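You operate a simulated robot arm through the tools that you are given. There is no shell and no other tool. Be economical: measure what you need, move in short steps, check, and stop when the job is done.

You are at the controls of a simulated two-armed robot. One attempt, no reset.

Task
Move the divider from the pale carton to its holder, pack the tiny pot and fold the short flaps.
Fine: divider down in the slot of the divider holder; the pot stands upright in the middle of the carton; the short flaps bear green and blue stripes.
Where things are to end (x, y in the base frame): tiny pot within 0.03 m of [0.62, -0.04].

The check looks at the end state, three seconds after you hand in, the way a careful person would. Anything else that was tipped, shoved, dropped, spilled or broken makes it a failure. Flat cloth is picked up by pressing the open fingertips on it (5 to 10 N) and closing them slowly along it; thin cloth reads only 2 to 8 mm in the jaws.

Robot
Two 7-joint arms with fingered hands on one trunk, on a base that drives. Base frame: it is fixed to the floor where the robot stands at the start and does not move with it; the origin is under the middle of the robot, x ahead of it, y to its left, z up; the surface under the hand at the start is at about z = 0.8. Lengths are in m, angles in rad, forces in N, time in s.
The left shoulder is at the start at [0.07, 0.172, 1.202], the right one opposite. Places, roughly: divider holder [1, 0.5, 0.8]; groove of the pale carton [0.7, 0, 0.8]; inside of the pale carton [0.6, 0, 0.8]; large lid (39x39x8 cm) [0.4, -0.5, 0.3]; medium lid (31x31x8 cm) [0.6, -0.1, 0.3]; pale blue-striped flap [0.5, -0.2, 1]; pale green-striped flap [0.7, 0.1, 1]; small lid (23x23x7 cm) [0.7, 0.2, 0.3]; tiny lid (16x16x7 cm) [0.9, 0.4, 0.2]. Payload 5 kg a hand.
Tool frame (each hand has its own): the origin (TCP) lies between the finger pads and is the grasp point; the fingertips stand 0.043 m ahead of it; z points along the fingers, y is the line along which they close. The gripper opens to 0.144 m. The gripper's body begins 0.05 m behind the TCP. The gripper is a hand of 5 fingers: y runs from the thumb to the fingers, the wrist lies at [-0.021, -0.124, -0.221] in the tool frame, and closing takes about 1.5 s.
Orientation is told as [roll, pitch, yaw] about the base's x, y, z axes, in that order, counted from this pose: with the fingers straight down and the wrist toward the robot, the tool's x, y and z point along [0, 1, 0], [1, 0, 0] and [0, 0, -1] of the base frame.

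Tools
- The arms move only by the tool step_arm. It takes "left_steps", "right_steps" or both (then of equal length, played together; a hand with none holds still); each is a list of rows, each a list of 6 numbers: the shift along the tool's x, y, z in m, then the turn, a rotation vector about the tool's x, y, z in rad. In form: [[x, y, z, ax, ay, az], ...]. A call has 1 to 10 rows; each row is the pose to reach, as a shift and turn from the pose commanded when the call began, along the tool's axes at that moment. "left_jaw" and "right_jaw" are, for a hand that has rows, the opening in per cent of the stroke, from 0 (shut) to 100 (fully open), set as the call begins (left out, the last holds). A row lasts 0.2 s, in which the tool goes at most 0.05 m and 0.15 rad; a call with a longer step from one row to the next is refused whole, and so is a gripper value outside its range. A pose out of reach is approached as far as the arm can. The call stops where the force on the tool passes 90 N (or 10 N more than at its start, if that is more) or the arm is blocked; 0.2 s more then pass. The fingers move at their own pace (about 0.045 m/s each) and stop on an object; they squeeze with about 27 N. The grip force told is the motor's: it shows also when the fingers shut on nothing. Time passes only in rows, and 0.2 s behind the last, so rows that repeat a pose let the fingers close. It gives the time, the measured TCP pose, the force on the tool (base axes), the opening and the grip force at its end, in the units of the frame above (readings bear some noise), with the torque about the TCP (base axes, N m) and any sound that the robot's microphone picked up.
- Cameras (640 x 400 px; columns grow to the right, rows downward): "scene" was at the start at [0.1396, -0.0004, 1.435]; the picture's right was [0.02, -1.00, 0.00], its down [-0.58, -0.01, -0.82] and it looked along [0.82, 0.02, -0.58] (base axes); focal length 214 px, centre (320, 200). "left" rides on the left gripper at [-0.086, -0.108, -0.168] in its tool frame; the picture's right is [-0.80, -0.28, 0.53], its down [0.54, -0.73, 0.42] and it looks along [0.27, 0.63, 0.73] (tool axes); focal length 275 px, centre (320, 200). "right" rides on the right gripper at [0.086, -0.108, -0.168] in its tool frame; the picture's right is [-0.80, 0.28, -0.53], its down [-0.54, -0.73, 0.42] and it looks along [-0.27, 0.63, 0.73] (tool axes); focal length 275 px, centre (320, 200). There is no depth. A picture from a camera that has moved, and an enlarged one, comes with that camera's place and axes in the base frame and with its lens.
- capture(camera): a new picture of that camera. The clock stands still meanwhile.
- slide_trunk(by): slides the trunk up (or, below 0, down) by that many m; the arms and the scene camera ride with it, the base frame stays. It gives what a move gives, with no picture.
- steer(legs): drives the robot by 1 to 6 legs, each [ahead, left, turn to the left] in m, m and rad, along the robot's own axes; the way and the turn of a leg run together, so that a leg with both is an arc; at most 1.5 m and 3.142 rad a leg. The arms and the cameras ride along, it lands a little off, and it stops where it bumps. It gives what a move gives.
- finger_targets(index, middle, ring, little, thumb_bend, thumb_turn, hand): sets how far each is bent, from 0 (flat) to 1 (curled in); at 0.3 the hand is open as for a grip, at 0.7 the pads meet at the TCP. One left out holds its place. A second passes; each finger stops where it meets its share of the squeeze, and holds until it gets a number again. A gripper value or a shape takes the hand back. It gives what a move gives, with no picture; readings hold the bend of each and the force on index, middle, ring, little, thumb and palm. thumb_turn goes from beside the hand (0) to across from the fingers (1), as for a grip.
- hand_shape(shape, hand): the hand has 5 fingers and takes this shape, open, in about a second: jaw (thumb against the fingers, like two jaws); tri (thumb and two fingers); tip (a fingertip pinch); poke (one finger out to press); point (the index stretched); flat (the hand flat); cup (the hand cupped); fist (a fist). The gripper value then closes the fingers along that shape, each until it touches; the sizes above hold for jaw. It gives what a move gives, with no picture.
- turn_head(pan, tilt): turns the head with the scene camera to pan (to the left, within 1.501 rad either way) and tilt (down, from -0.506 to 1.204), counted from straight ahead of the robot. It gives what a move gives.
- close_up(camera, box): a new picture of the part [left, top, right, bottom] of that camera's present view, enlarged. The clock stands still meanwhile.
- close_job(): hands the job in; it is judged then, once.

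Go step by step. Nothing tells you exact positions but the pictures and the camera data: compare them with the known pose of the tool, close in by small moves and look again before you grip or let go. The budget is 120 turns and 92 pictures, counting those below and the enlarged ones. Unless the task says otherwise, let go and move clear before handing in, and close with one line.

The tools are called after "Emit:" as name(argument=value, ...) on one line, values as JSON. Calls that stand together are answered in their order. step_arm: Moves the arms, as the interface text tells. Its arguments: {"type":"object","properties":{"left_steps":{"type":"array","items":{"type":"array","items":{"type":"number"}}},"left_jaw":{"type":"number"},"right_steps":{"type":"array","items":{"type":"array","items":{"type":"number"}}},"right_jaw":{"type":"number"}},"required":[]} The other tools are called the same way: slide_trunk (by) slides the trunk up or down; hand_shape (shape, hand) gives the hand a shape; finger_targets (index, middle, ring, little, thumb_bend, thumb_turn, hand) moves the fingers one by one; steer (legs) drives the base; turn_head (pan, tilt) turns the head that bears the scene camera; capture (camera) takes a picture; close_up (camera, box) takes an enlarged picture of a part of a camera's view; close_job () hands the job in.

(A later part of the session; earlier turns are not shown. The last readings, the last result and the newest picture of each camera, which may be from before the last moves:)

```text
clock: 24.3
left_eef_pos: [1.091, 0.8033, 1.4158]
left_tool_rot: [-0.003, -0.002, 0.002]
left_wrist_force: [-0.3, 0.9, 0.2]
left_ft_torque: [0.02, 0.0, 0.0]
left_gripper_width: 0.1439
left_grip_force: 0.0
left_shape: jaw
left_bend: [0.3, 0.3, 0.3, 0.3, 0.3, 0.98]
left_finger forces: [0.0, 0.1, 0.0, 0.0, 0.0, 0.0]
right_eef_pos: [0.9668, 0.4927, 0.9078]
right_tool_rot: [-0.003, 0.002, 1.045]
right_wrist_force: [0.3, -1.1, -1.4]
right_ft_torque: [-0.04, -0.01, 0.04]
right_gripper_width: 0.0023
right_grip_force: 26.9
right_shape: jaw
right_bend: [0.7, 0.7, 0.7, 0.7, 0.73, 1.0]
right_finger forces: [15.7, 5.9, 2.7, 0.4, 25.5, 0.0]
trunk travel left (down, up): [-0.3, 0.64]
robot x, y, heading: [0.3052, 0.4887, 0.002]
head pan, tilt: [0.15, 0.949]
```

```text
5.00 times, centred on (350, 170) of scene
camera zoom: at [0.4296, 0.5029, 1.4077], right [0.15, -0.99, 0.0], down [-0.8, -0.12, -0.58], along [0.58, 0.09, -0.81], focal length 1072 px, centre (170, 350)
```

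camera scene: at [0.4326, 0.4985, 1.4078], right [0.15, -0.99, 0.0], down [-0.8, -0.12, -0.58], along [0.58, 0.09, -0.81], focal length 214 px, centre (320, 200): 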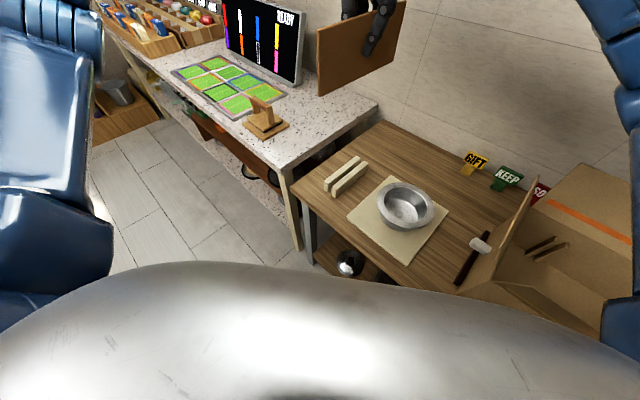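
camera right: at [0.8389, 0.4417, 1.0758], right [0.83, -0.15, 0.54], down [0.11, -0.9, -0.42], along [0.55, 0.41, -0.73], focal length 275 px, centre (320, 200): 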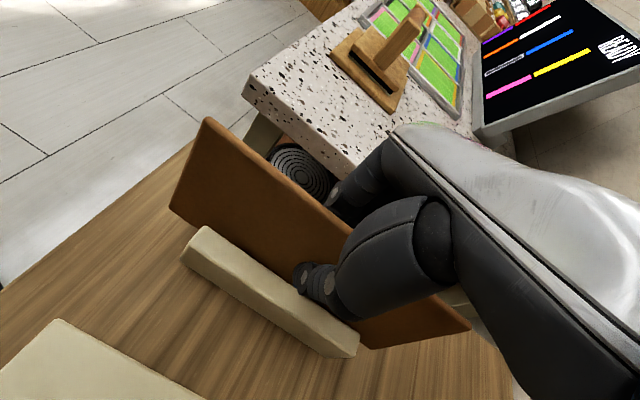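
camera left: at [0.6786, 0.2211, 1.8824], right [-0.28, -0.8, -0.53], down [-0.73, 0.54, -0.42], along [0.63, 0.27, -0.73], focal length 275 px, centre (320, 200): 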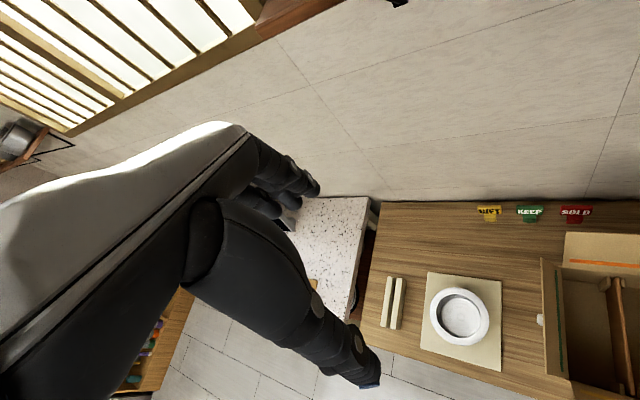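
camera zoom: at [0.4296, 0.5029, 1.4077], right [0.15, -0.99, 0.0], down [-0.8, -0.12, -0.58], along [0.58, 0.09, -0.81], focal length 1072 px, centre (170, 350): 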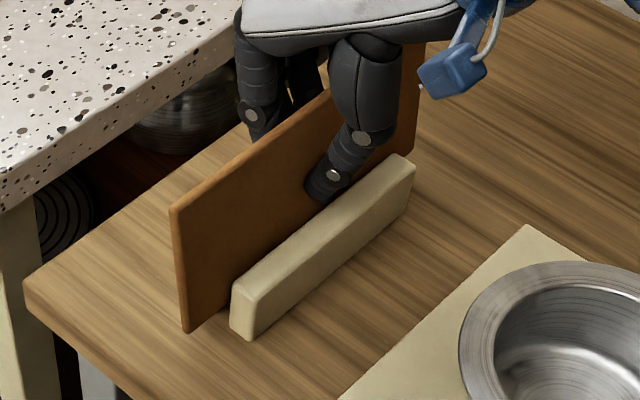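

The divider sits between the bars with no load on it. I'll open the jaw a bit to release.

Emit:
step_arm(right_steps=[[0, 0, 0, 0, 0, 0], [0, 0, 0, 0, 0, 0], [0, 0, 0, 0, 0, 0], [0, 0, 0, 0, 0, 0]], right_jaw=25)

Emit:
close_up(camera="right", box=[150, 110, 390, 360])

Emit:
close_up(camera="scene", box=[300, 130, 400, 210])

```text
clock: 25.3
left_eef_pos: [1.0903, 0.8026, 1.4158]
left_tool_rot: [-0.004, 0.0, 0.001]
left_wrist_force: [-1.4, 0.4, 0.2]
left_ft_torque: [-0.02, 0.01, 0.0]
left_gripper_width: 0.1437
left_grip_force: 0.0
left_shape: jaw
left_bend: [0.3, 0.3, 0.3, 0.3, 0.3, 0.98]
left_finger forces: [0.1, 0.0, 0.0, 0.0, 0.0, 0.0]
right_eef_pos: [0.9674, 0.4925, 0.9087]
right_tool_rot: [-0.003, 0.002, 1.045]
right_wrist_force: [-0.5, 0.1, -0.3]
right_ft_torque: [0.04, -0.01, -0.03]
right_gripper_width: 0.0357
right_grip_force: 0.1
right_shape: jaw
right_bend: [0.74, 0.56, 0.54, 0.51, 0.74, 1.0]
right_finger forces: [0.0, 0.1, 0.0, 0.1, 0.0, 0.1]
trunk travel left (down, up): [-0.3, 0.64]
robot x, y, heading: [0.3101, 0.4885, 0.002]
head pan, tilt: [0.15, 0.949]
```

```text
1.60 times, centred on (270, 235) of right
camera zoom: at [0.8386, 0.4415, 1.0759], right [0.83, -0.15, 0.54], down [0.11, -0.9, -0.42], along [0.55, 0.41, -0.73], focal length 440 px, centre (400, 144)
```

zoom: 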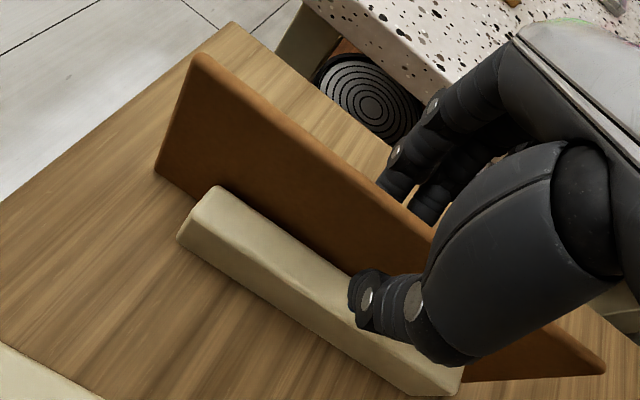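

```text
5.00 times, centred on (350, 170) of scene
camera zoom: at [0.4291, 0.5027, 1.4081], right [0.15, -0.99, 0.0], down [-0.8, -0.12, -0.58], along [0.58, 0.09, -0.81], focal length 1072 px, centre (170, 350)
```

zoom: 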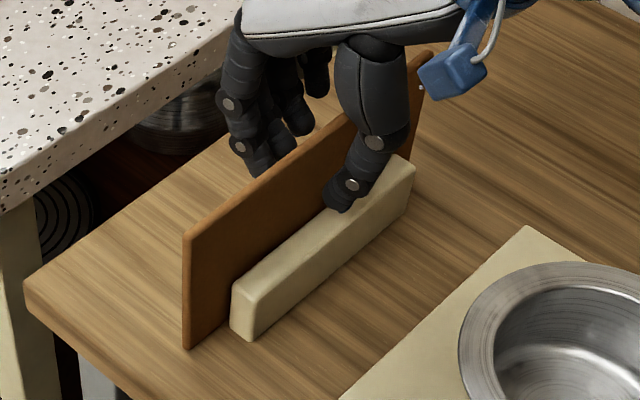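

The divider dropped fully into the slot and stands upright. I'll raise the right hand clear and then look at the pot.

Emit:
step_arm(right_steps=[[0, 0, -0.01, 0, 0, 0], [0, 0, -0.04, 0, 0, 0], [0, 0, -0.08, 0, 0, 0], [0, 0, -0.12, 0, 0, 0], [0, 0, -0.16, 0, 0, 0], [0, 0, -0.2, 0, 0, 0], [0, 0, -0.25, 0, 0, 0]], right_jaw=40)

Emit:
capture(camera="scene")

Emit:
capture(camera="right")

```text
clock: 26.9
left_eef_pos: [1.0935, 0.8, 1.4157]
left_tool_rot: [0.0, -0.001, 0.003]
left_wrist_force: [-0.4, 0.6, -0.2]
left_ft_torque: [-0.02, -0.04, 0.04]
left_gripper_width: 0.1434
left_grip_force: 0.1
left_shape: jaw
left_bend: [0.3, 0.3, 0.3, 0.3, 0.3, 0.98]
left_finger forces: [0.0, 0.1, 0.0, 0.1, 0.1, 0.1]
right_eef_pos: [0.9681, 0.4913, 1.1582]
right_tool_rot: [-0.001, 0.003, 1.046]
right_wrist_force: [-0.3, 1.3, -0.7]
right_ft_torque: [-0.01, 0.01, 0.02]
right_gripper_width: 0.0571
right_grip_force: 0.1
right_shape: jaw
right_bend: [0.74, 0.49, 0.46, 0.44, 0.73, 1.0]
right_finger forces: [0.1, 0.0, 0.0, 0.0, 0.0, 0.1]
trunk travel left (down, up): [-0.3, 0.64]
robot x, y, heading: [0.3082, 0.487, 0.001]
head pan, tilt: [0.15, 0.949]
```

```text
53 pictures are left
camera scene: at [0.4318, 0.4995, 1.4077], right [0.15, -0.99, 0.0], down [-0.8, -0.12, -0.58], along [0.58, 0.09, -0.81], focal length 214 px, centre (320, 200)
```

scene: 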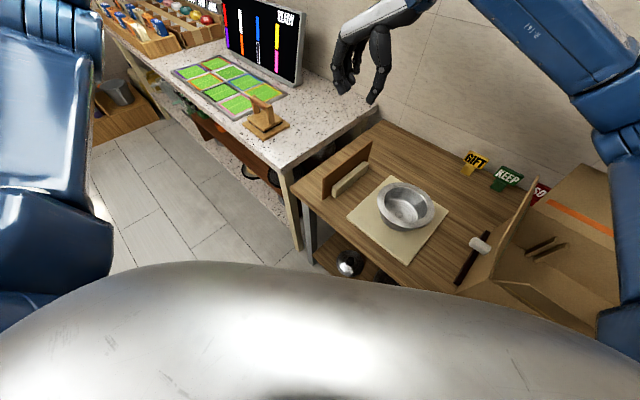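

```text
52 pictures are left
camera right: at [0.8401, 0.4398, 1.3253], right [0.83, -0.15, 0.53], down [0.11, -0.9, -0.42], along [0.54, 0.41, -0.73], focal length 275 px, centre (320, 200)
```

right: 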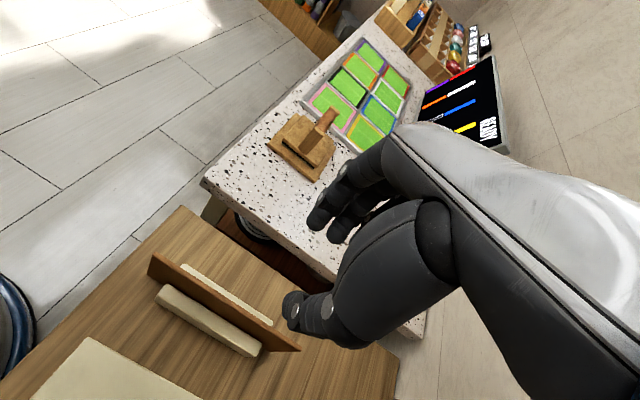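

The divider is placed. Next is the pot: I'll pinch its rim on the far-left side with the right hand, so I drive back to put that rim point in the same comfortable arm position.

Emit:
steer(legs=[[-0.089, -0.136, 0]])

Emit:
turn_head(pan=-0.05, tilt=0.85)

Emit:
capture(camera="right")

Emit:
close_up(camera="scene", box=[240, 80, 440, 205])

```text
clock: 28.3
left_eef_pos: [1.0065, 0.6683, 1.414]
left_tool_rot: [0.001, 0.001, 0.004]
left_wrist_force: [-0.4, 0.3, 0.0]
left_ft_torque: [-0.01, 0.02, -0.02]
left_gripper_width: 0.1442
left_grip_force: 0.0
left_shape: jaw
left_bend: [0.3, 0.3, 0.3, 0.3, 0.3, 0.98]
left_finger forces: [0.0, 0.1, 0.1, 0.0, 0.0, 0.0]
right_eef_pos: [0.8831, 0.3577, 1.1569]
right_tool_rot: [0.002, 0.0, 1.047]
right_wrist_force: [0.5, 1.2, 0.1]
right_ft_torque: [0.0, 0.03, 0.01]
right_gripper_width: 0.0572
right_grip_force: 0.1
right_shape: jaw
right_bend: [0.74, 0.49, 0.46, 0.44, 0.73, 1.0]
right_finger forces: [0.1, 0.0, 0.1, 0.0, 0.0, 0.1]
trunk travel left (down, up): [-0.3, 0.64]
robot x, y, heading: [0.2242, 0.3551, 0.002]
head pan, tilt: [0.15, 0.949]
```

```text
clock: 29.1
left_eef_pos: [1.0056, 0.6653, 1.4165]
left_tool_rot: [-0.001, -0.001, 0.006]
left_wrist_force: [0.2, 0.6, 0.2]
left_ft_torque: [0.0, -0.05, 0.0]
left_gripper_width: 0.1438
left_grip_force: 0.1
left_shape: jaw
left_bend: [0.3, 0.3, 0.3, 0.3, 0.3, 0.98]
left_finger forces: [0.1, 0.1, 0.0, 0.1, 0.0, 0.0]
right_eef_pos: [0.8804, 0.3577, 1.1588]
right_tool_rot: [0.001, 0.0, 1.05]
right_wrist_force: [-0.6, -0.2, 0.0]
right_ft_torque: [0.01, -0.01, -0.02]
right_gripper_width: 0.0571
right_grip_force: 0.1
right_shape: jaw
right_bend: [0.74, 0.49, 0.46, 0.44, 0.73, 1.0]
right_finger forces: [0.0, 0.1, 0.0, 0.0, 0.0, 0.1]
trunk travel left (down, up): [-0.3, 0.64]
robot x, y, heading: [0.22, 0.3579, 0.005]
head pan, tilt: [-0.051, 0.85]
```

```text
51 pictures are left
camera right: at [0.7533, 0.3049, 1.3251], right [0.83, -0.15, 0.53], down [0.11, -0.9, -0.42], along [0.54, 0.41, -0.73], focal length 275 px, centre (320, 200)
```

right: 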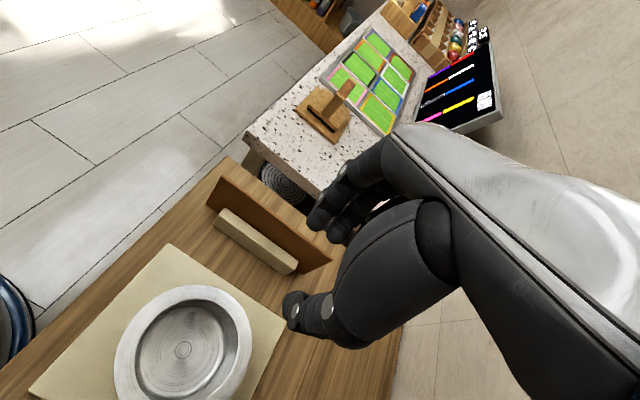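

```text
3.20 times, centred on (340, 142) of scene
camera zoom: at [0.3509, 0.3485, 1.4153], right [-0.05, -1.0, 0.0], down [-0.75, 0.03, -0.66], along [0.66, -0.03, -0.75], focal length 686 px, centre (256, 384)
```

zoom: 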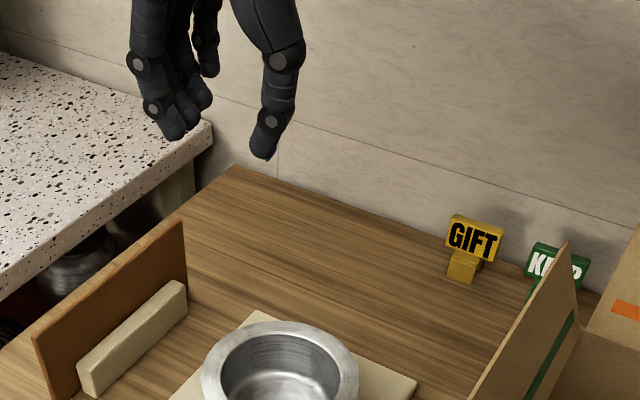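

The pot centre comes out near (0.83, 0.302), with the rim at z≈0.878. I'll descend most of the way above its left-far rim and check.

Emit:
step_arm(right_steps=[[0.008, 0, 0.04, 0, 0, 0], [0.016, -0.002, 0.08, 0, 0, 0], [0.016, -0.002, 0.12, 0, 0, 0], [0.016, -0.002, 0.16, 0, 0, 0], [0.016, -0.002, 0.2, 0, 0, 0]], right_jaw=50)

Emit:
capture(camera="right")

Emit:
close_up(camera="scene", box=[240, 120, 440, 245])

```text
clock: 30.3
left_eef_pos: [1.0058, 0.6652, 1.4138]
left_tool_rot: [-0.001, 0.001, 0.006]
left_wrist_force: [0.7, 0.3, 0.2]
left_ft_torque: [-0.01, 0.01, 0.03]
left_gripper_width: 0.1435
left_grip_force: 0.1
left_shape: jaw
left_bend: [0.3, 0.3, 0.3, 0.3, 0.3, 0.98]
left_finger forces: [0.0, 0.0, 0.0, 0.0, 0.0, 0.0]
right_eef_pos: [0.8684, 0.3646, 0.9565]
right_tool_rot: [0.0, 0.0, 1.048]
right_wrist_force: [0.2, -0.6, 0.4]
right_ft_torque: [-0.02, -0.02, 0.04]
right_gripper_width: 0.0715
right_grip_force: 0.1
right_shape: jaw
right_bend: [0.74, 0.45, 0.42, 0.4, 0.7, 1.0]
right_finger forces: [0.0, 0.0, 0.1, 0.1, 0.0, 0.1]
trunk travel left (down, up): [-0.3, 0.64]
robot x, y, heading: [0.2186, 0.3531, 0.009]
head pan, tilt: [-0.051, 0.85]
```

```text
49 pictures are left
camera right: at [0.7396, 0.3117, 1.1234], right [0.83, -0.15, 0.53], down [0.11, -0.9, -0.42], along [0.54, 0.41, -0.73], focal length 275 px, centre (320, 200)
```

right: 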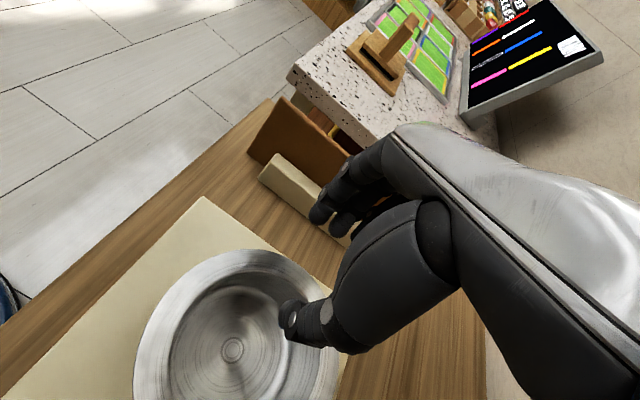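

```text
3.20 times, centred on (340, 182) of scene
camera zoom: at [0.352, 0.349, 1.4153], right [-0.05, -1.0, 0.0], down [-0.75, 0.03, -0.66], along [0.66, -0.03, -0.75], focal length 686 px, centre (256, 256)
```

zoom: 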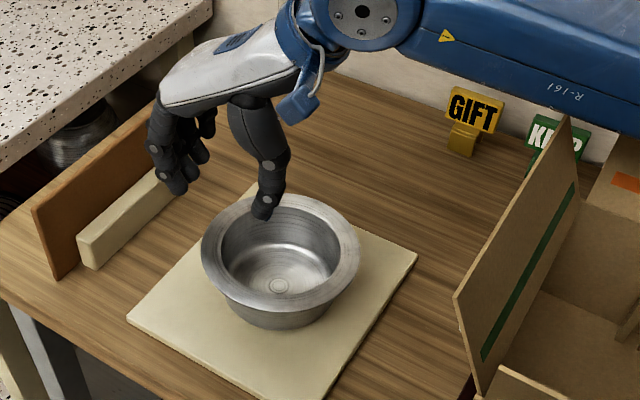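

The thumb is over the pot's inside and the fingers are outside. I'll lower to rim depth.

Emit:
step_arm(right_steps=[[0, 0, 0.03, 0, 0, 0], [0, 0, 0.06, 0, 0, 0], [0, 0, 0.082, 0, 0, 0], [0, 0, 0.082, 0, 0, 0]])

Emit:
close_up(camera="right", box=[120, 180, 440, 380])

Emit:
close_up(camera="scene", box=[250, 130, 410, 230])

```text
clock: 31.3
left_eef_pos: [1.0065, 0.6681, 1.4151]
left_tool_rot: [-0.001, 0.003, 0.005]
left_wrist_force: [0.3, 0.7, -0.4]
left_ft_torque: [-0.03, -0.01, -0.02]
left_gripper_width: 0.1439
left_grip_force: 0.0
left_shape: jaw
left_bend: [0.3, 0.3, 0.3, 0.3, 0.3, 0.98]
left_finger forces: [0.0, 0.0, 0.0, 0.1, 0.0, 0.1]
right_eef_pos: [0.8689, 0.3644, 0.8777]
right_tool_rot: [-0.002, 0.0, 1.049]
right_wrist_force: [-0.4, 0.2, 0.7]
right_ft_torque: [-0.02, 0.0, 0.03]
right_gripper_width: 0.0715
right_grip_force: 0.0
right_shape: jaw
right_bend: [0.74, 0.45, 0.42, 0.4, 0.7, 1.0]
right_finger forces: [0.1, 0.0, 0.0, 0.0, 0.0, 0.0]
trunk travel left (down, up): [-0.3, 0.64]
robot x, y, heading: [0.2221, 0.3556, 0.009]
head pan, tilt: [-0.051, 0.85]
```

```text
2.00 times, centred on (280, 280) of right
camera zoom: at [0.7394, 0.3116, 1.0442], right [0.83, -0.15, 0.54], down [0.11, -0.9, -0.42], along [0.55, 0.41, -0.73], focal length 551 px, centre (400, 40)
```

zoom: 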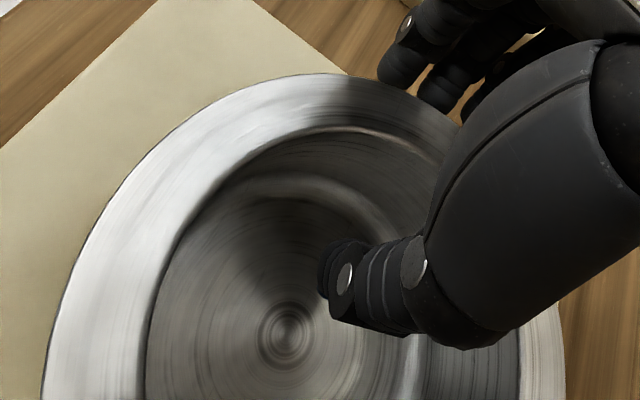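

```text
4.00 times, centred on (330, 180) of scene
camera zoom: at [0.351, 0.3497, 1.4156], right [-0.05, -1.0, 0.0], down [-0.75, 0.03, -0.66], along [0.66, -0.03, -0.75], focal length 858 px, centre (280, 280)
```

zoom: 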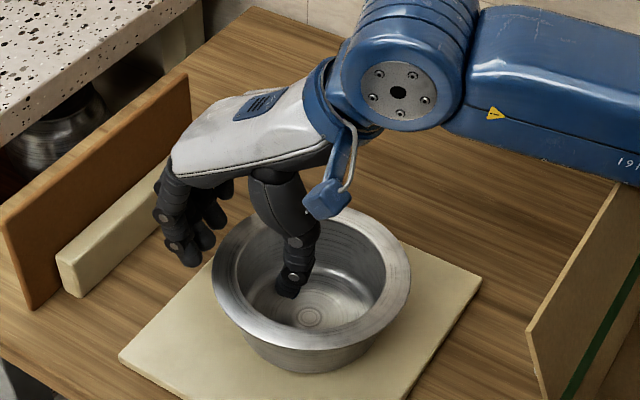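

Well placed. I'll go slightly deeper and close on the rim.

Emit:
step_arm(right_steps=[[0, 0, 0.008, 0, 0, 0], [0, 0, 0.008, 0, 0, 0]])

Emit:
step_arm(right_steps=[[0, 0, 0, 0, 0, 0], [0, 0, 0, 0, 0, 0], [0, 0, 0, 0, 0, 0], [0, 0, 0, 0, 0, 0], [0, 0, 0, 0, 0, 0], [0, 0, 0, 0, 0, 0], [0, 0, 0, 0, 0, 0], [0, 0, 0, 0, 0, 0]], right_jaw=0)

Emit:
close_up(camera="scene", box=[250, 130, 410, 230])

```text
clock: 31.9
left_eef_pos: [1.003, 0.669, 1.4171]
left_tool_rot: [-0.001, -0.002, 0.005]
left_wrist_force: [0.1, -0.5, 0.6]
left_ft_torque: [0.02, -0.01, 0.02]
left_gripper_width: 0.1438
left_grip_force: 0.0
left_shape: jaw
left_bend: [0.3, 0.3, 0.3, 0.3, 0.3, 0.98]
left_finger forces: [0.1, 0.0, 0.0, 0.1, 0.0, 0.0]
right_eef_pos: [0.8692, 0.3655, 0.8746]
right_tool_rot: [-0.006, -0.005, 1.049]
right_wrist_force: [0.0, -0.1, -0.2]
right_ft_torque: [0.02, -0.03, 0.01]
right_gripper_width: 0.0716
right_grip_force: 0.0
right_shape: jaw
right_bend: [0.74, 0.45, 0.42, 0.4, 0.7, 1.0]
right_finger forces: [0.1, 0.0, 0.1, 0.0, 0.0, 0.0]
trunk travel left (down, up): [-0.3, 0.64]
robot x, y, heading: [0.2228, 0.3539, 0.007]
head pan, tilt: [-0.051, 0.85]
```

```text
clock: 33.7
left_eef_pos: [1.0022, 0.6708, 1.417]
left_tool_rot: [-0.001, -0.003, 0.005]
left_wrist_force: [0.9, -0.2, -0.7]
left_ft_torque: [-0.01, -0.02, 0.02]
left_gripper_width: 0.1439
left_grip_force: 0.1
left_shape: jaw
left_bend: [0.3, 0.3, 0.3, 0.3, 0.3, 0.98]
left_finger forces: [0.0, 0.1, 0.0, 0.0, 0.1, 0.0]
right_eef_pos: [0.8662, 0.3645, 0.8742]
right_tool_rot: [-0.006, -0.003, 1.049]
right_wrist_force: [0.0, -0.2, 2.9]
right_ft_torque: [-0.35, 0.14, -0.01]
right_gripper_width: 0.004
right_grip_force: 27.1
right_shape: jaw
right_bend: [0.72, 0.7, 0.7, 0.7, 0.72, 1.0]
right_finger forces: [13.8, 8.0, 0.0, 0.0, 23.2, 0.0]
trunk travel left (down, up): [-0.3, 0.64]
robot x, y, heading: [0.2195, 0.3548, 0.003]
head pan, tilt: [-0.051, 0.85]
```

```text
4.00 times, centred on (330, 180) of scene
camera zoom: at [0.3469, 0.3521, 1.4158], right [-0.05, -1.0, 0.0], down [-0.75, 0.03, -0.66], along [0.66, -0.03, -0.75], focal length 858 px, centre (280, 280)
```

zoom: 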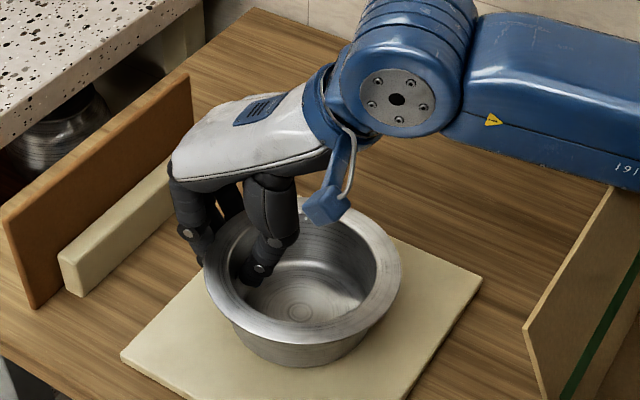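

The fingers have gripped the thin wall beneath the flange. I'll lift slowly and check for tilt.

Emit:
step_arm(right_steps=[[0, 0, -0.01, 0, 0, 0], [0, 0, -0.02, 0, 0, 0], [0, 0, -0.03, 0, 0, 0], [0, 0, -0.045, 0, 0, 0], [0, 0, -0.06, 0, 0, 0]])

Emit:
close_up(camera="scene", box=[250, 110, 410, 210])

```text
clock: 34.9
left_eef_pos: [1.006, 0.6678, 1.4143]
left_tool_rot: [0.001, 0.0, 0.005]
left_wrist_force: [0.4, -0.1, 0.2]
left_ft_torque: [0.03, -0.01, 0.01]
left_gripper_width: 0.1437
left_grip_force: 0.1
left_shape: jaw
left_bend: [0.3, 0.3, 0.3, 0.3, 0.3, 0.98]
left_finger forces: [0.0, 0.0, 0.0, 0.0, 0.1, 0.1]
right_eef_pos: [0.8682, 0.3635, 0.9284]
right_tool_rot: [0.0, 0.0, 1.047]
right_wrist_force: [-0.4, 0.1, -1.1]
right_ft_torque: [0.07, -0.04, -0.01]
right_gripper_width: 0.0038
right_grip_force: 27.1
right_shape: jaw
right_bend: [0.72, 0.7, 0.7, 0.7, 0.73, 1.0]
right_finger forces: [11.8, 8.5, 0.0, 0.1, 20.7, 0.1]
trunk travel left (down, up): [-0.3, 0.64]
robot x, y, heading: [0.2219, 0.3544, 0.005]
head pan, tilt: [-0.051, 0.85]
```

```text
4.00 times, centred on (330, 160) of scene
camera zoom: at [0.3513, 0.3492, 1.4152], right [-0.05, -1.0, 0.0], down [-0.75, 0.03, -0.66], along [0.66, -0.03, -0.75], focal length 858 px, centre (280, 360)
```

zoom: 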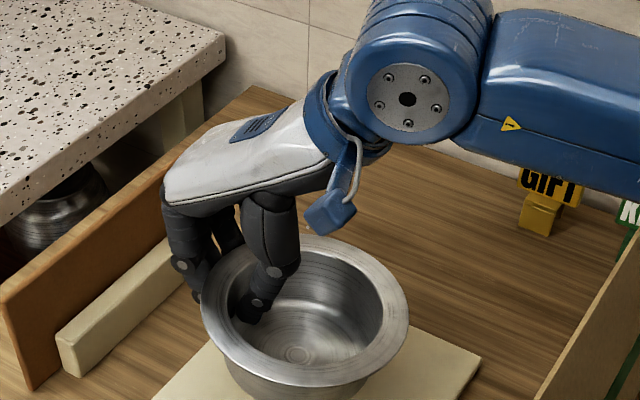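

The pot is lifted level. I'll raise it well above the flaps and drive back to the carton.

Emit:
step_arm(right_steps=[[0, 0, -0.04, 0, 0, 0], [0, 0, -0.08, 0, 0, 0], [0, 0, -0.12, 0, 0, 0], [0, 0, -0.16, 0, 0, 0], [0, 0, -0.2, 0, 0, 0], [0, 0, -0.24, 0, 0, 0], [0, 0, -0.28, 0, 0, 0], [0, 0, -0.32, 0, 0, 0]])

Emit:
steer(legs=[[-0.215, -0.348, 0]])

Emit:
capture(camera="right")

Emit:
capture(camera="scene")

```text
clock: 36.7
left_eef_pos: [1.0047, 0.6676, 1.4153]
left_tool_rot: [0.0, 0.0, 0.006]
left_wrist_force: [-0.2, 0.9, -1.0]
left_ft_torque: [-0.02, -0.03, -0.02]
left_gripper_width: 0.1437
left_grip_force: 0.1
left_shape: jaw
left_bend: [0.3, 0.3, 0.3, 0.3, 0.3, 0.98]
left_finger forces: [0.0, 0.0, 0.0, 0.0, 0.0, 0.0]
right_eef_pos: [0.8662, 0.3658, 1.2482]
right_tool_rot: [0.002, 0.003, 1.05]
right_wrist_force: [0.7, 0.6, -1.6]
right_ft_torque: [0.03, -0.09, -0.02]
right_gripper_width: 0.0039
right_grip_force: 26.8
right_shape: jaw
right_bend: [0.72, 0.7, 0.7, 0.7, 0.73, 1.0]
right_finger forces: [12.1, 8.5, 0.1, 0.0, 20.7, 0.0]
trunk travel left (down, up): [-0.3, 0.64]
robot x, y, heading: [0.2253, 0.3554, 0.005]
head pan, tilt: [-0.051, 0.85]
```

```text
clock: 39.2
left_eef_pos: [0.7943, 0.3168, 1.4154]
left_tool_rot: [0.001, 0.002, 0.003]
left_wrist_force: [-0.1, 0.0, -0.6]
left_ft_torque: [-0.02, -0.02, 0.0]
left_gripper_width: 0.1437
left_grip_force: 0.0
left_shape: jaw
left_bend: [0.3, 0.3, 0.3, 0.3, 0.3, 0.98]
left_finger forces: [0.1, 0.0, 0.0, 0.1, 0.0, 0.0]
right_eef_pos: [0.6548, 0.0134, 1.2482]
right_tool_rot: [0.002, -0.001, 1.048]
right_wrist_force: [-0.2, 0.2, -1.5]
right_ft_torque: [0.07, -0.07, 0.0]
right_gripper_width: 0.0037
right_grip_force: 27.1
right_shape: jaw
right_bend: [0.72, 0.7, 0.7, 0.7, 0.73, 1.0]
right_finger forces: [12.2, 8.4, 0.1, 0.0, 20.6, 0.1]
trunk travel left (down, up): [-0.3, 0.64]
robot x, y, heading: [0.0126, 0.0051, 0.005]
head pan, tilt: [-0.051, 0.85]
```

```text
43 pictures are left
camera right: at [0.5277, -0.0371, 1.4154], right [0.83, -0.15, 0.53], down [0.11, -0.9, -0.42], along [0.54, 0.41, -0.73], focal length 275 px, centre (320, 200)
```

right: 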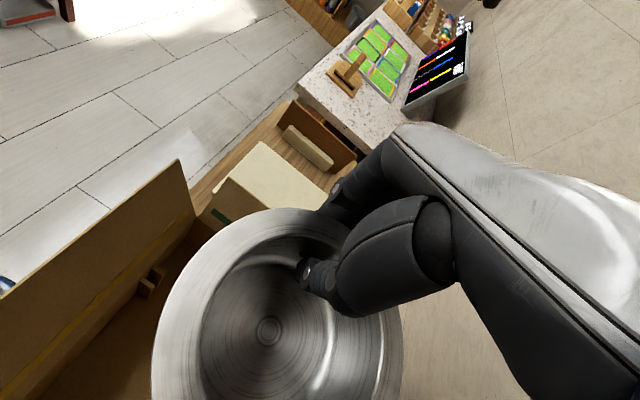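

```text
42 pictures are left
camera scene: at [0.1395, -0.0006, 1.4152], right [-0.05, -1.0, 0.0], down [-0.75, 0.04, -0.66], along [0.66, -0.03, -0.75], focal length 214 px, centre (320, 200)
```

scene: 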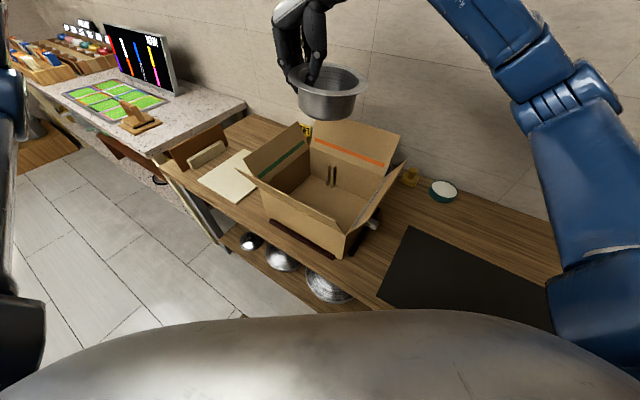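

The pot centre is about (0.622, −0.036), almost exactly over the target. I'll lower it into the carton and stop a little above the floor.

Emit:
step_arm(right_steps=[[0, -0.004, 0.04, 0, 0, 0], [0, -0.004, 0.08, 0, 0, 0], [0, -0.004, 0.12, 0, 0, 0], [0, -0.004, 0.16, 0, 0, 0], [0, -0.004, 0.2, 0, 0, 0], [0, -0.004, 0.24, 0, 0, 0], [0, -0.004, 0.28, 0, 0, 0], [0, -0.004, 0.31, 0, 0, 0], [0, -0.004, 0.34, 0, 0, 0]])

Emit:
capture(camera="right")

Emit:
close_up(camera="scene", box=[240, 100, 420, 260])

```text
clock: 41.2
left_eef_pos: [0.7943, 0.3171, 1.4143]
left_tool_rot: [0.0, 0.003, 0.003]
left_wrist_force: [0.1, -1.0, -0.4]
left_ft_torque: [-0.01, 0.03, 0.02]
left_gripper_width: 0.1436
left_grip_force: 0.0
left_shape: jaw
left_bend: [0.3, 0.3, 0.3, 0.3, 0.3, 0.98]
left_finger forces: [0.1, 0.0, 0.0, 0.0, 0.1, 0.1]
right_eef_pos: [0.6526, 0.0113, 0.9087]
right_tool_rot: [-0.002, 0.001, 1.048]
right_wrist_force: [-0.1, -0.3, -0.6]
right_ft_torque: [0.06, -0.02, -0.02]
right_gripper_width: 0.0035
right_grip_force: 26.9
right_shape: jaw
right_bend: [0.72, 0.7, 0.7, 0.7, 0.73, 1.0]
right_finger forces: [12.1, 8.3, 0.1, 0.0, 20.6, 0.0]
trunk travel left (down, up): [-0.3, 0.64]
robot x, y, heading: [0.0056, 0.0039, 0.002]
head pan, tilt: [-0.051, 0.85]
```

```text
41 pictures are left
camera right: at [0.5253, -0.0406, 1.0758], right [0.83, -0.15, 0.53], down [0.11, -0.9, -0.42], along [0.54, 0.41, -0.73], focal length 275 px, centre (320, 200)
```

right: 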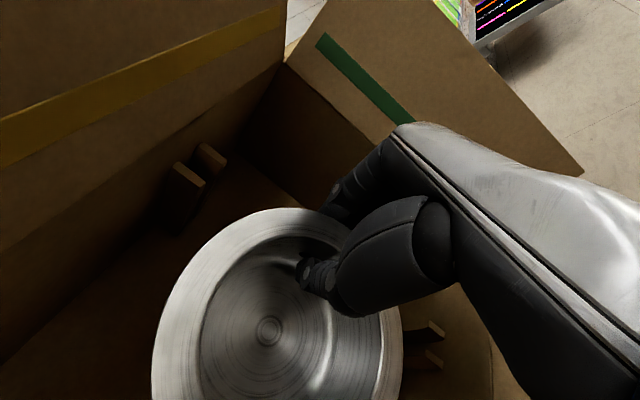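

```text
2.50 times, centred on (330, 180) of scene
camera zoom: at [0.1398, -0.0012, 1.4153], right [-0.05, -1.0, 0.0], down [-0.75, 0.04, -0.66], along [0.66, -0.03, -0.75], focal length 536 px, centre (295, 250)
```

zoom: 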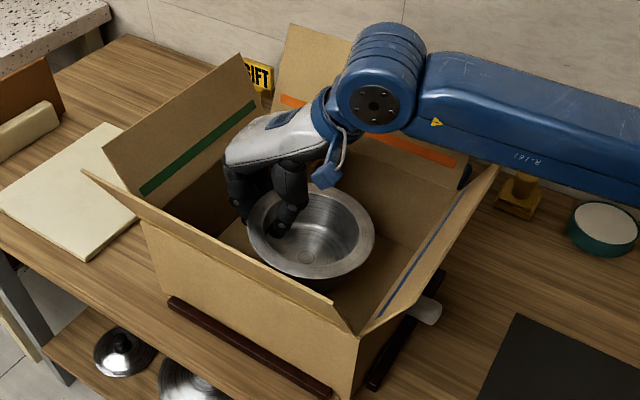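

The pot is inside and clear of the walls. I'll lower it to floor contact.

Emit:
step_arm(right_steps=[[0, 0, 0.01, 0, 0, 0], [0, 0, 0.018, 0, 0, 0], [0, 0, 0.025, 0, 0, 0], [0, 0, 0.03, 0, 0, 0]])

```text
clock: 42.2
left_eef_pos: [0.7942, 0.3162, 1.4148]
left_tool_rot: [0.0, 0.003, 0.003]
left_wrist_force: [0.4, -0.3, 0.0]
left_ft_torque: [0.01, 0.01, -0.01]
left_gripper_width: 0.1434
left_grip_force: 0.1
left_shape: jaw
left_bend: [0.3, 0.3, 0.3, 0.3, 0.3, 0.98]
left_finger forces: [0.0, 0.0, 0.1, 0.0, 0.1, 0.0]
right_eef_pos: [0.6531, 0.0108, 0.8791]
right_tool_rot: [0.0, 0.001, 1.046]
right_wrist_force: [0.1, 1.3, -0.4]
right_ft_torque: [0.04, -0.03, -0.02]
right_gripper_width: 0.0037
right_grip_force: 26.9
right_shape: jaw
right_bend: [0.72, 0.7, 0.7, 0.7, 0.73, 1.0]
right_finger forces: [12.1, 8.4, 0.0, 0.0, 20.6, 0.1]
trunk travel left (down, up): [-0.3, 0.64]
robot x, y, heading: [0.0108, 0.0081, 0.005]
head pan, tilt: [-0.051, 0.85]
```

Emit:
step_arm(right_steps=[[0, 0, 0.005, 0, 0, 0], [0, 0, 0.01, 0, 0, 0], [0, 0, 0.014, 0, 0, 0]])

Emit:
close_up(camera="scene", box=[240, 120, 400, 240])

```text
clock: 43.0
left_eef_pos: [0.7913, 0.3152, 1.4171]
left_tool_rot: [0.001, 0.0, 0.003]
left_wrist_force: [-0.1, 0.5, 0.8]
left_ft_torque: [0.03, 0.0, 0.02]
left_gripper_width: 0.144
left_grip_force: 0.0
left_shape: jaw
left_bend: [0.3, 0.3, 0.3, 0.3, 0.3, 0.98]
left_finger forces: [0.0, 0.1, 0.0, 0.0, 0.1, 0.1]
right_eef_pos: [0.653, 0.0107, 0.8706]
right_tool_rot: [-0.006, -0.003, 1.046]
right_wrist_force: [0.3, 0.6, 2.4]
right_ft_torque: [-0.23, 0.07, -0.05]
right_gripper_width: 0.004
right_grip_force: 27.0
right_shape: jaw
right_bend: [0.72, 0.7, 0.7, 0.7, 0.73, 1.0]
right_finger forces: [15.6, 8.3, 0.0, 0.0, 22.2, 0.0]
trunk travel left (down, up): [-0.3, 0.64]
robot x, y, heading: [0.0085, 0.0004, -0.0]
head pan, tilt: [-0.051, 0.85]
```

```text
3.33 times, centred on (320, 180) of scene
camera zoom: at [0.1361, -0.0012, 1.4167], right [-0.05, -1.0, 0.0], down [-0.75, 0.04, -0.66], along [0.66, -0.03, -0.75], focal length 715 px, centre (320, 267)
```

zoom: 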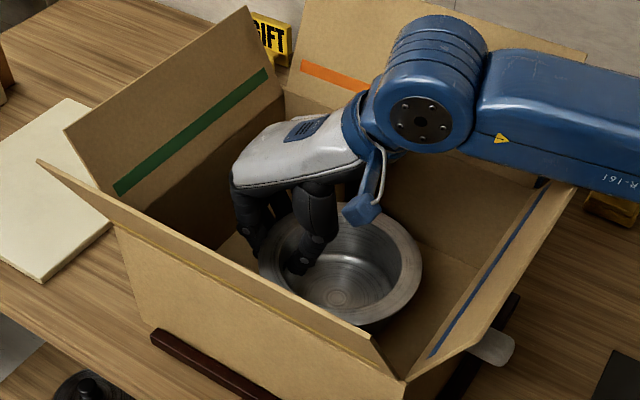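

Floor contact felt. I release the pot and lift straight out.

Emit:
step_arm(right_steps=[[0, 0, -0.004, 0, 0, 0], [0, 0, -0.004, 0, 0, 0], [0, 0, -0.004, 0, 0, 0], [0, 0, -0.004, 0, 0, 0], [0, 0, -0.004, 0, 0, 0]], right_jaw=48)

Emit:
close_up(camera="right", box=[120, 180, 440, 380])

```text
clock: 44.2
left_eef_pos: [0.7898, 0.3167, 1.417]
left_tool_rot: [0.0, -0.003, 0.004]
left_wrist_force: [0.5, -0.1, -0.2]
left_ft_torque: [-0.03, 0.01, 0.02]
left_gripper_width: 0.1438
left_grip_force: 0.0
left_shape: jaw
left_bend: [0.3, 0.3, 0.3, 0.3, 0.3, 0.98]
left_finger forces: [0.0, 0.0, 0.1, 0.0, 0.0, 0.0]
right_eef_pos: [0.6513, 0.0124, 0.8707]
right_tool_rot: [-0.003, 0.0, 1.048]
right_wrist_force: [-0.2, -0.3, -1.0]
right_ft_torque: [0.04, 0.01, -0.03]
right_gripper_width: 0.0683
right_grip_force: 0.0
right_shape: jaw
right_bend: [0.74, 0.46, 0.43, 0.41, 0.71, 1.0]
right_finger forces: [0.0, 0.0, 0.0, 0.0, 0.1, 0.0]
trunk travel left (down, up): [-0.3, 0.64]
robot x, y, heading: [0.0068, 0.0059, 0.003]
head pan, tilt: [-0.051, 0.85]
```

```text
2.00 times, centred on (280, 280) of right
camera zoom: at [0.5215, -0.0408, 1.0378], right [0.83, -0.15, 0.54], down [0.11, -0.9, -0.42], along [0.55, 0.41, -0.73], focal length 551 px, centre (400, 40)
```

zoom: 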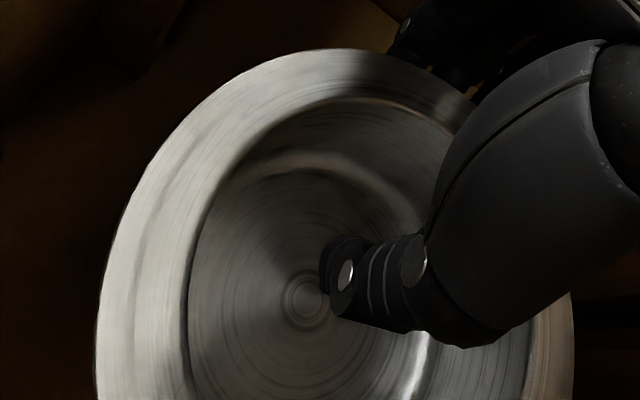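

The pot stands at about (0.623, −0.038). I'll raise the hand out and view the flaps.

Emit:
step_arm(right_steps=[[0, 0, -0.03, 0, 0, 0], [0, 0, -0.07, 0, 0, 0], [0, 0, -0.11, 0, 0, 0], [0, 0, -0.15, 0, 0, 0], [0, 0, -0.19, 0, 0, 0], [0, 0, -0.23, 0, 0, 0], [0, 0, -0.27, 0, 0, 0], [0, 0, -0.31, 0, 0, 0], [0, 0, -0.35, 0, 0, 0], [0, 0, -0.4, 0, 0, 0]])

Emit:
close_up(camera="scene", box=[220, 90, 420, 270])

Emit:
capture(camera="right")

Emit:
capture(camera="left")

```text
clock: 46.4
left_eef_pos: [0.7932, 0.3168, 1.4159]
left_tool_rot: [-0.002, 0.0, 0.002]
left_wrist_force: [-0.7, -0.3, 0.7]
left_ft_torque: [-0.04, -0.02, 0.03]
left_gripper_width: 0.1436
left_grip_force: 0.1
left_shape: jaw
left_bend: [0.3, 0.3, 0.3, 0.3, 0.3, 0.98]
left_finger forces: [0.0, 0.0, 0.0, 0.0, 0.1, 0.0]
right_eef_pos: [0.6509, 0.0132, 1.2689]
right_tool_rot: [0.001, 0.003, 1.049]
right_wrist_force: [0.1, 0.0, -0.1]
right_ft_torque: [0.0, 0.0, 0.01]
right_gripper_width: 0.0687
right_grip_force: 0.0
right_shape: jaw
right_bend: [0.74, 0.46, 0.43, 0.41, 0.71, 1.0]
right_finger forces: [0.0, 0.0, 0.0, 0.0, 0.0, 0.0]
trunk travel left (down, up): [-0.3, 0.64]
robot x, y, heading: [0.0068, 0.0051, 0.009]
head pan, tilt: [-0.051, 0.85]
```

```text
2.22 times, centred on (320, 180) of scene
camera zoom: at [0.1378, 0.0, 1.4153], right [-0.05, -1.0, 0.0], down [-0.75, 0.04, -0.66], along [0.66, -0.03, -0.75], focal length 477 px, centre (320, 244)
```

zoom: 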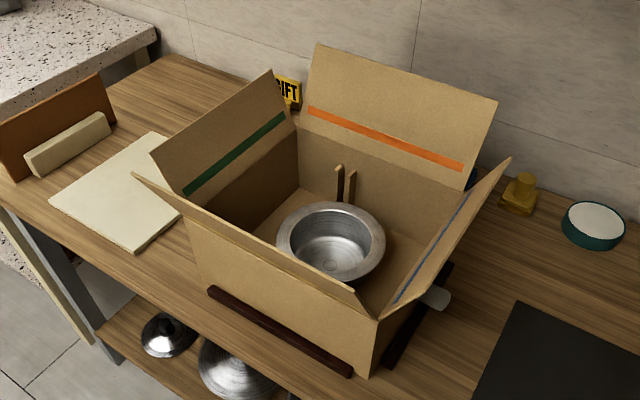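

```text
36 pictures are left
camera right: at [0.5234, -0.0382, 1.4352], right [0.83, -0.15, 0.53], down [0.11, -0.9, -0.42], along [0.54, 0.41, -0.73], focal length 275 px, centre (320, 200)
```

right: 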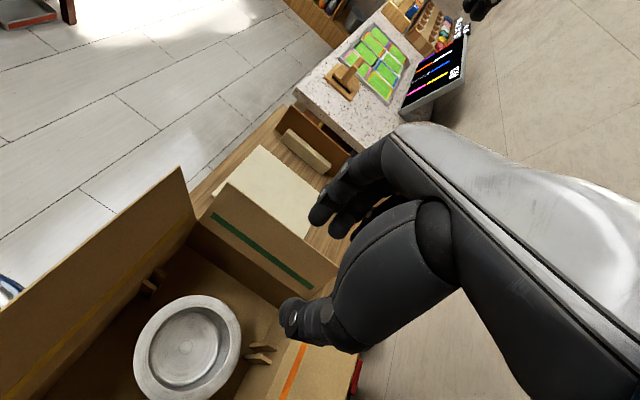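

```text
35 pictures are left
camera left: at [0.6856, 0.2297, 1.5828], right [-0.28, -0.8, -0.53], down [-0.73, 0.54, -0.42], along [0.63, 0.27, -0.73], focal length 275 px, centre (320, 200)
```

left: 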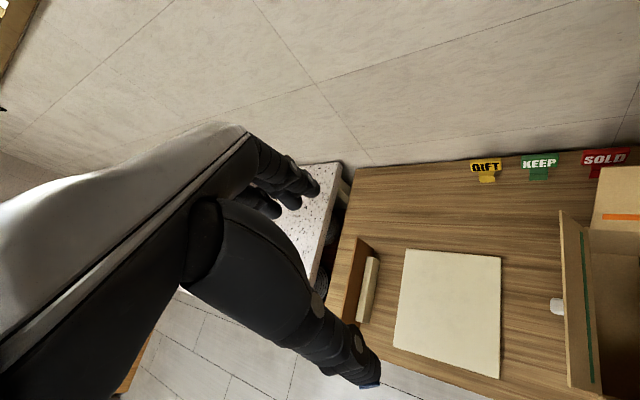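

The pot is upright and centred, and the divider is in its holder. To fold the green flap I need its hinge and top edge, so I'll zoom in.

Emit:
close_up(camera="right", box=[160, 130, 360, 330])

Emit:
close_up(camera="left", box=[520, 190, 640, 400])

```text
2.00 times, centred on (260, 230) of right
camera zoom: at [0.5234, -0.0382, 1.4352], right [0.83, -0.15, 0.53], down [0.11, -0.9, -0.42], along [0.54, 0.41, -0.73], focal length 551 px, centre (440, 140)
```

zoom: 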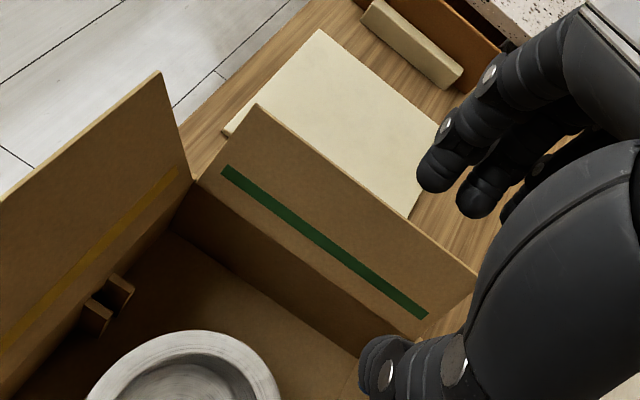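

```text
1.90 times, centred on (580, 295) of left
camera zoom: at [0.6856, 0.2297, 1.5828], right [-0.28, -0.8, -0.53], down [-0.73, 0.54, -0.42], along [0.63, 0.27, -0.73], focal length 524 px, centre (-175, 19)
```

zoom: 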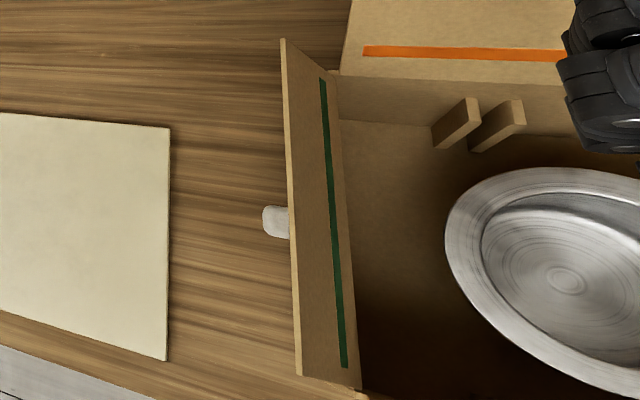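

The green flap is about 0.10 m tall, with its hinge at z≈0.936 and its top leaning outward. I'll bring the left hand, closed, down outside the green flap and move the right hand aside over the blue side.

Emit:
step_arm(left_steps=[[-0.0095, 0, 0.022, 0, 0, 0.06], [-0.019, 0, 0.043, 0, 0, 0.12], [-0.0285, 0, 0.065, 0, 0, 0.18], [-0.038, 0, 0.086, 0, 0, 0.24], [-0.0475, 0, 0.108, 0, 0, 0.3], [-0.057, 0, 0.13, 0, 0, 0.36], [-0.0665, 0, 0.15, 0, 0, 0.42], [-0.076, 0, 0.173, 0, 0, 0.48], [-0.0855, 0, 0.194, 0, 0, 0.54], [-0.095, 0.001, 0.216, 0, 0, 0.6]], left_jaw=0, right_steps=[[-0.006, -0.03, 0, 0, 0, 0.145], [-0.012, -0.06, 0, 0, 0, 0.29], [-0.017, -0.09, 0, 0, 0, 0.435], [-0.023, -0.12, 0, 0, 0, 0.58], [-0.029, -0.15, 0, 0, 0, 0.725], [-0.035, -0.18, 0, 0, 0, 0.87], [-0.041, -0.21, 0, 0, 0, 1.015], [-0.046, -0.24, 0, 0, 0, 1.16], [-0.052, -0.27, 0, 0, 0, 1.305], [-0.058, -0.301, 0, 0, 0, 1.45]], right_jaw=0)

Emit:
capture(camera="scene")

Emit:
capture(camera="left")

```text
clock: 48.6
left_eef_pos: [0.7941, 0.219, 1.2001]
left_tool_rot: [0.003, -0.002, -0.598]
left_wrist_force: [-1.1, 1.1, -0.2]
left_ft_torque: [0.02, -0.01, 0.03]
left_gripper_width: 0.0
left_grip_force: 26.9
left_shape: jaw
left_bend: [0.7, 0.7, 0.7, 0.7, 0.59, 1.0]
left_finger forces: [0.0, 0.0, 0.0, 0.1, 0.1, 0.0]
right_eef_pos: [0.5544, -0.2804, 1.2668]
right_tool_rot: [0.001, 0.0, -0.404]
right_wrist_force: [0.0, 1.1, 0.7]
right_ft_torque: [-0.01, -0.01, 0.0]
right_gripper_width: 0.0001
right_grip_force: 26.9
right_shape: jaw
right_bend: [0.7, 0.7, 0.7, 0.7, 0.59, 1.0]
right_finger forces: [0.0, 0.0, 0.0, 0.0, 0.0, 0.1]
trunk travel left (down, up): [-0.3, 0.64]
robot x, y, heading: [0.0094, 0.0064, 0.006]
head pan, tilt: [-0.051, 0.85]
```

```text
32 pictures are left
camera scene: at [0.138, -0.0016, 1.4154], right [-0.05, -1.0, 0.0], down [-0.75, 0.04, -0.66], along [0.66, -0.03, -0.75], focal length 214 px, centre (320, 200)
```

scene: 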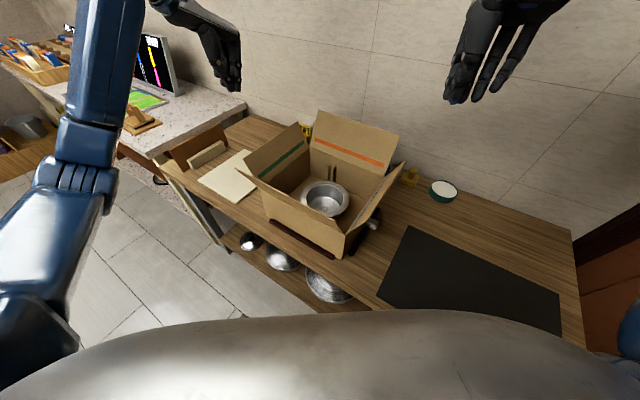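

```text
31 pictures are left
camera left: at [0.6564, 0.2086, 1.3672], right [-0.68, -0.5, -0.54], down [-0.3, 0.86, -0.42], along [0.67, -0.13, -0.73], focal length 275 px, centre (320, 200)
```

left: 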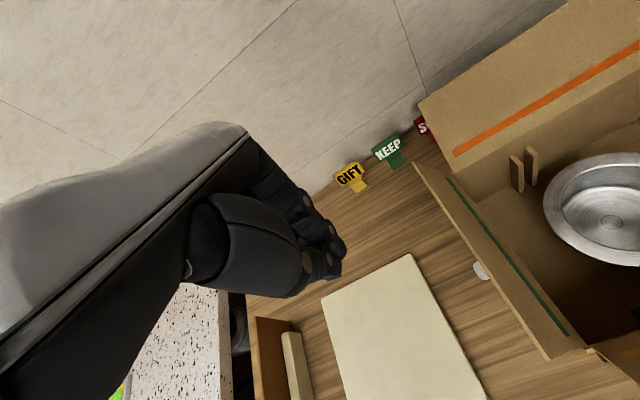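

The left hand is just outside the green flap and its tool x axis lies along the flap normal. I'll lower it and push the flap up toward vertical.

Emit:
step_arm(left_steps=[[0, 0, 0.047, 0, 0, 0], [0, 0, 0.094, 0, 0, 0], [0, 0, 0.14, 0, 0, 0], [0, 0, 0.187, 0, 0, 0], [-0.03, 0, 0.187, 0, 0, 0], [-0.06, 0, 0.187, 0, 0, 0], [-0.09, 0, 0.187, 0, 0, 0], [-0.115, 0, 0.187, 0, 0, 0]])

Emit:
capture(camera="left")

Emit:
close_up(camera="scene", box=[220, 90, 420, 270])

```text
clock: 50.4
left_eef_pos: [0.7297, 0.1261, 1.0129]
left_tool_rot: [0.001, 0.001, -0.597]
left_wrist_force: [-0.1, -0.3, 0.2]
left_ft_torque: [0.0, 0.02, -0.03]
left_gripper_width: 0.0
left_grip_force: 26.8
left_shape: jaw
left_bend: [0.7, 0.7, 0.7, 0.7, 0.59, 1.0]
left_finger forces: [0.1, 0.0, 0.0, 0.0, 0.0, 0.0]
right_eef_pos: [0.5545, -0.2802, 1.2672]
right_tool_rot: [-0.001, 0.0, -0.402]
right_wrist_force: [-1.5, 0.2, 0.1]
right_ft_torque: [0.04, -0.02, 0.0]
right_gripper_width: 0.0
right_grip_force: 27.2
right_shape: jaw
right_bend: [0.7, 0.7, 0.7, 0.7, 0.59, 1.0]
right_finger forces: [0.0, 0.0, 0.0, 0.0, 0.0, 0.0]
trunk travel left (down, up): [-0.3, 0.64]
robot x, y, heading: [0.0066, 0.0053, 0.006]
head pan, tilt: [-0.051, 0.85]
```

```text
30 pictures are left
camera left: at [0.5929, 0.1137, 1.1803], right [-0.68, -0.5, -0.53], down [-0.3, 0.86, -0.42], along [0.67, -0.13, -0.73], focal length 275 px, centre (320, 200)
```

left: 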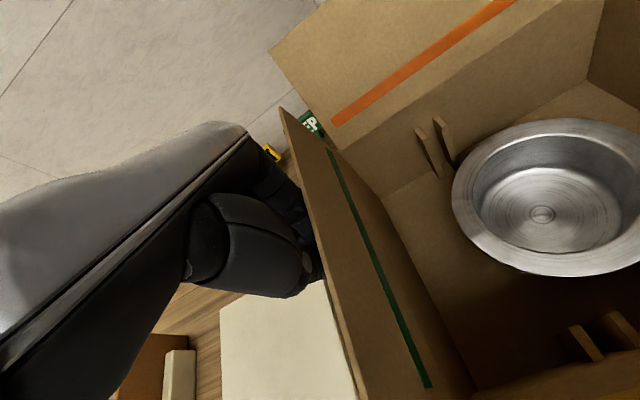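

```text
2.22 times, centred on (320, 180) of scene
camera zoom: at [0.1387, -0.002, 1.4153], right [-0.05, -1.0, 0.0], down [-0.75, 0.04, -0.66], along [0.66, -0.03, -0.75], focal length 477 px, centre (320, 244)
```

zoom: 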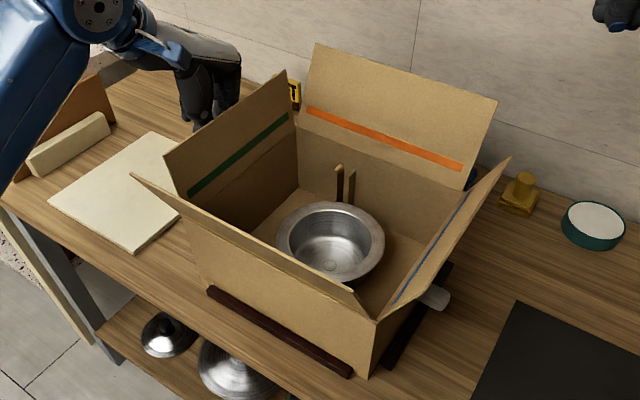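

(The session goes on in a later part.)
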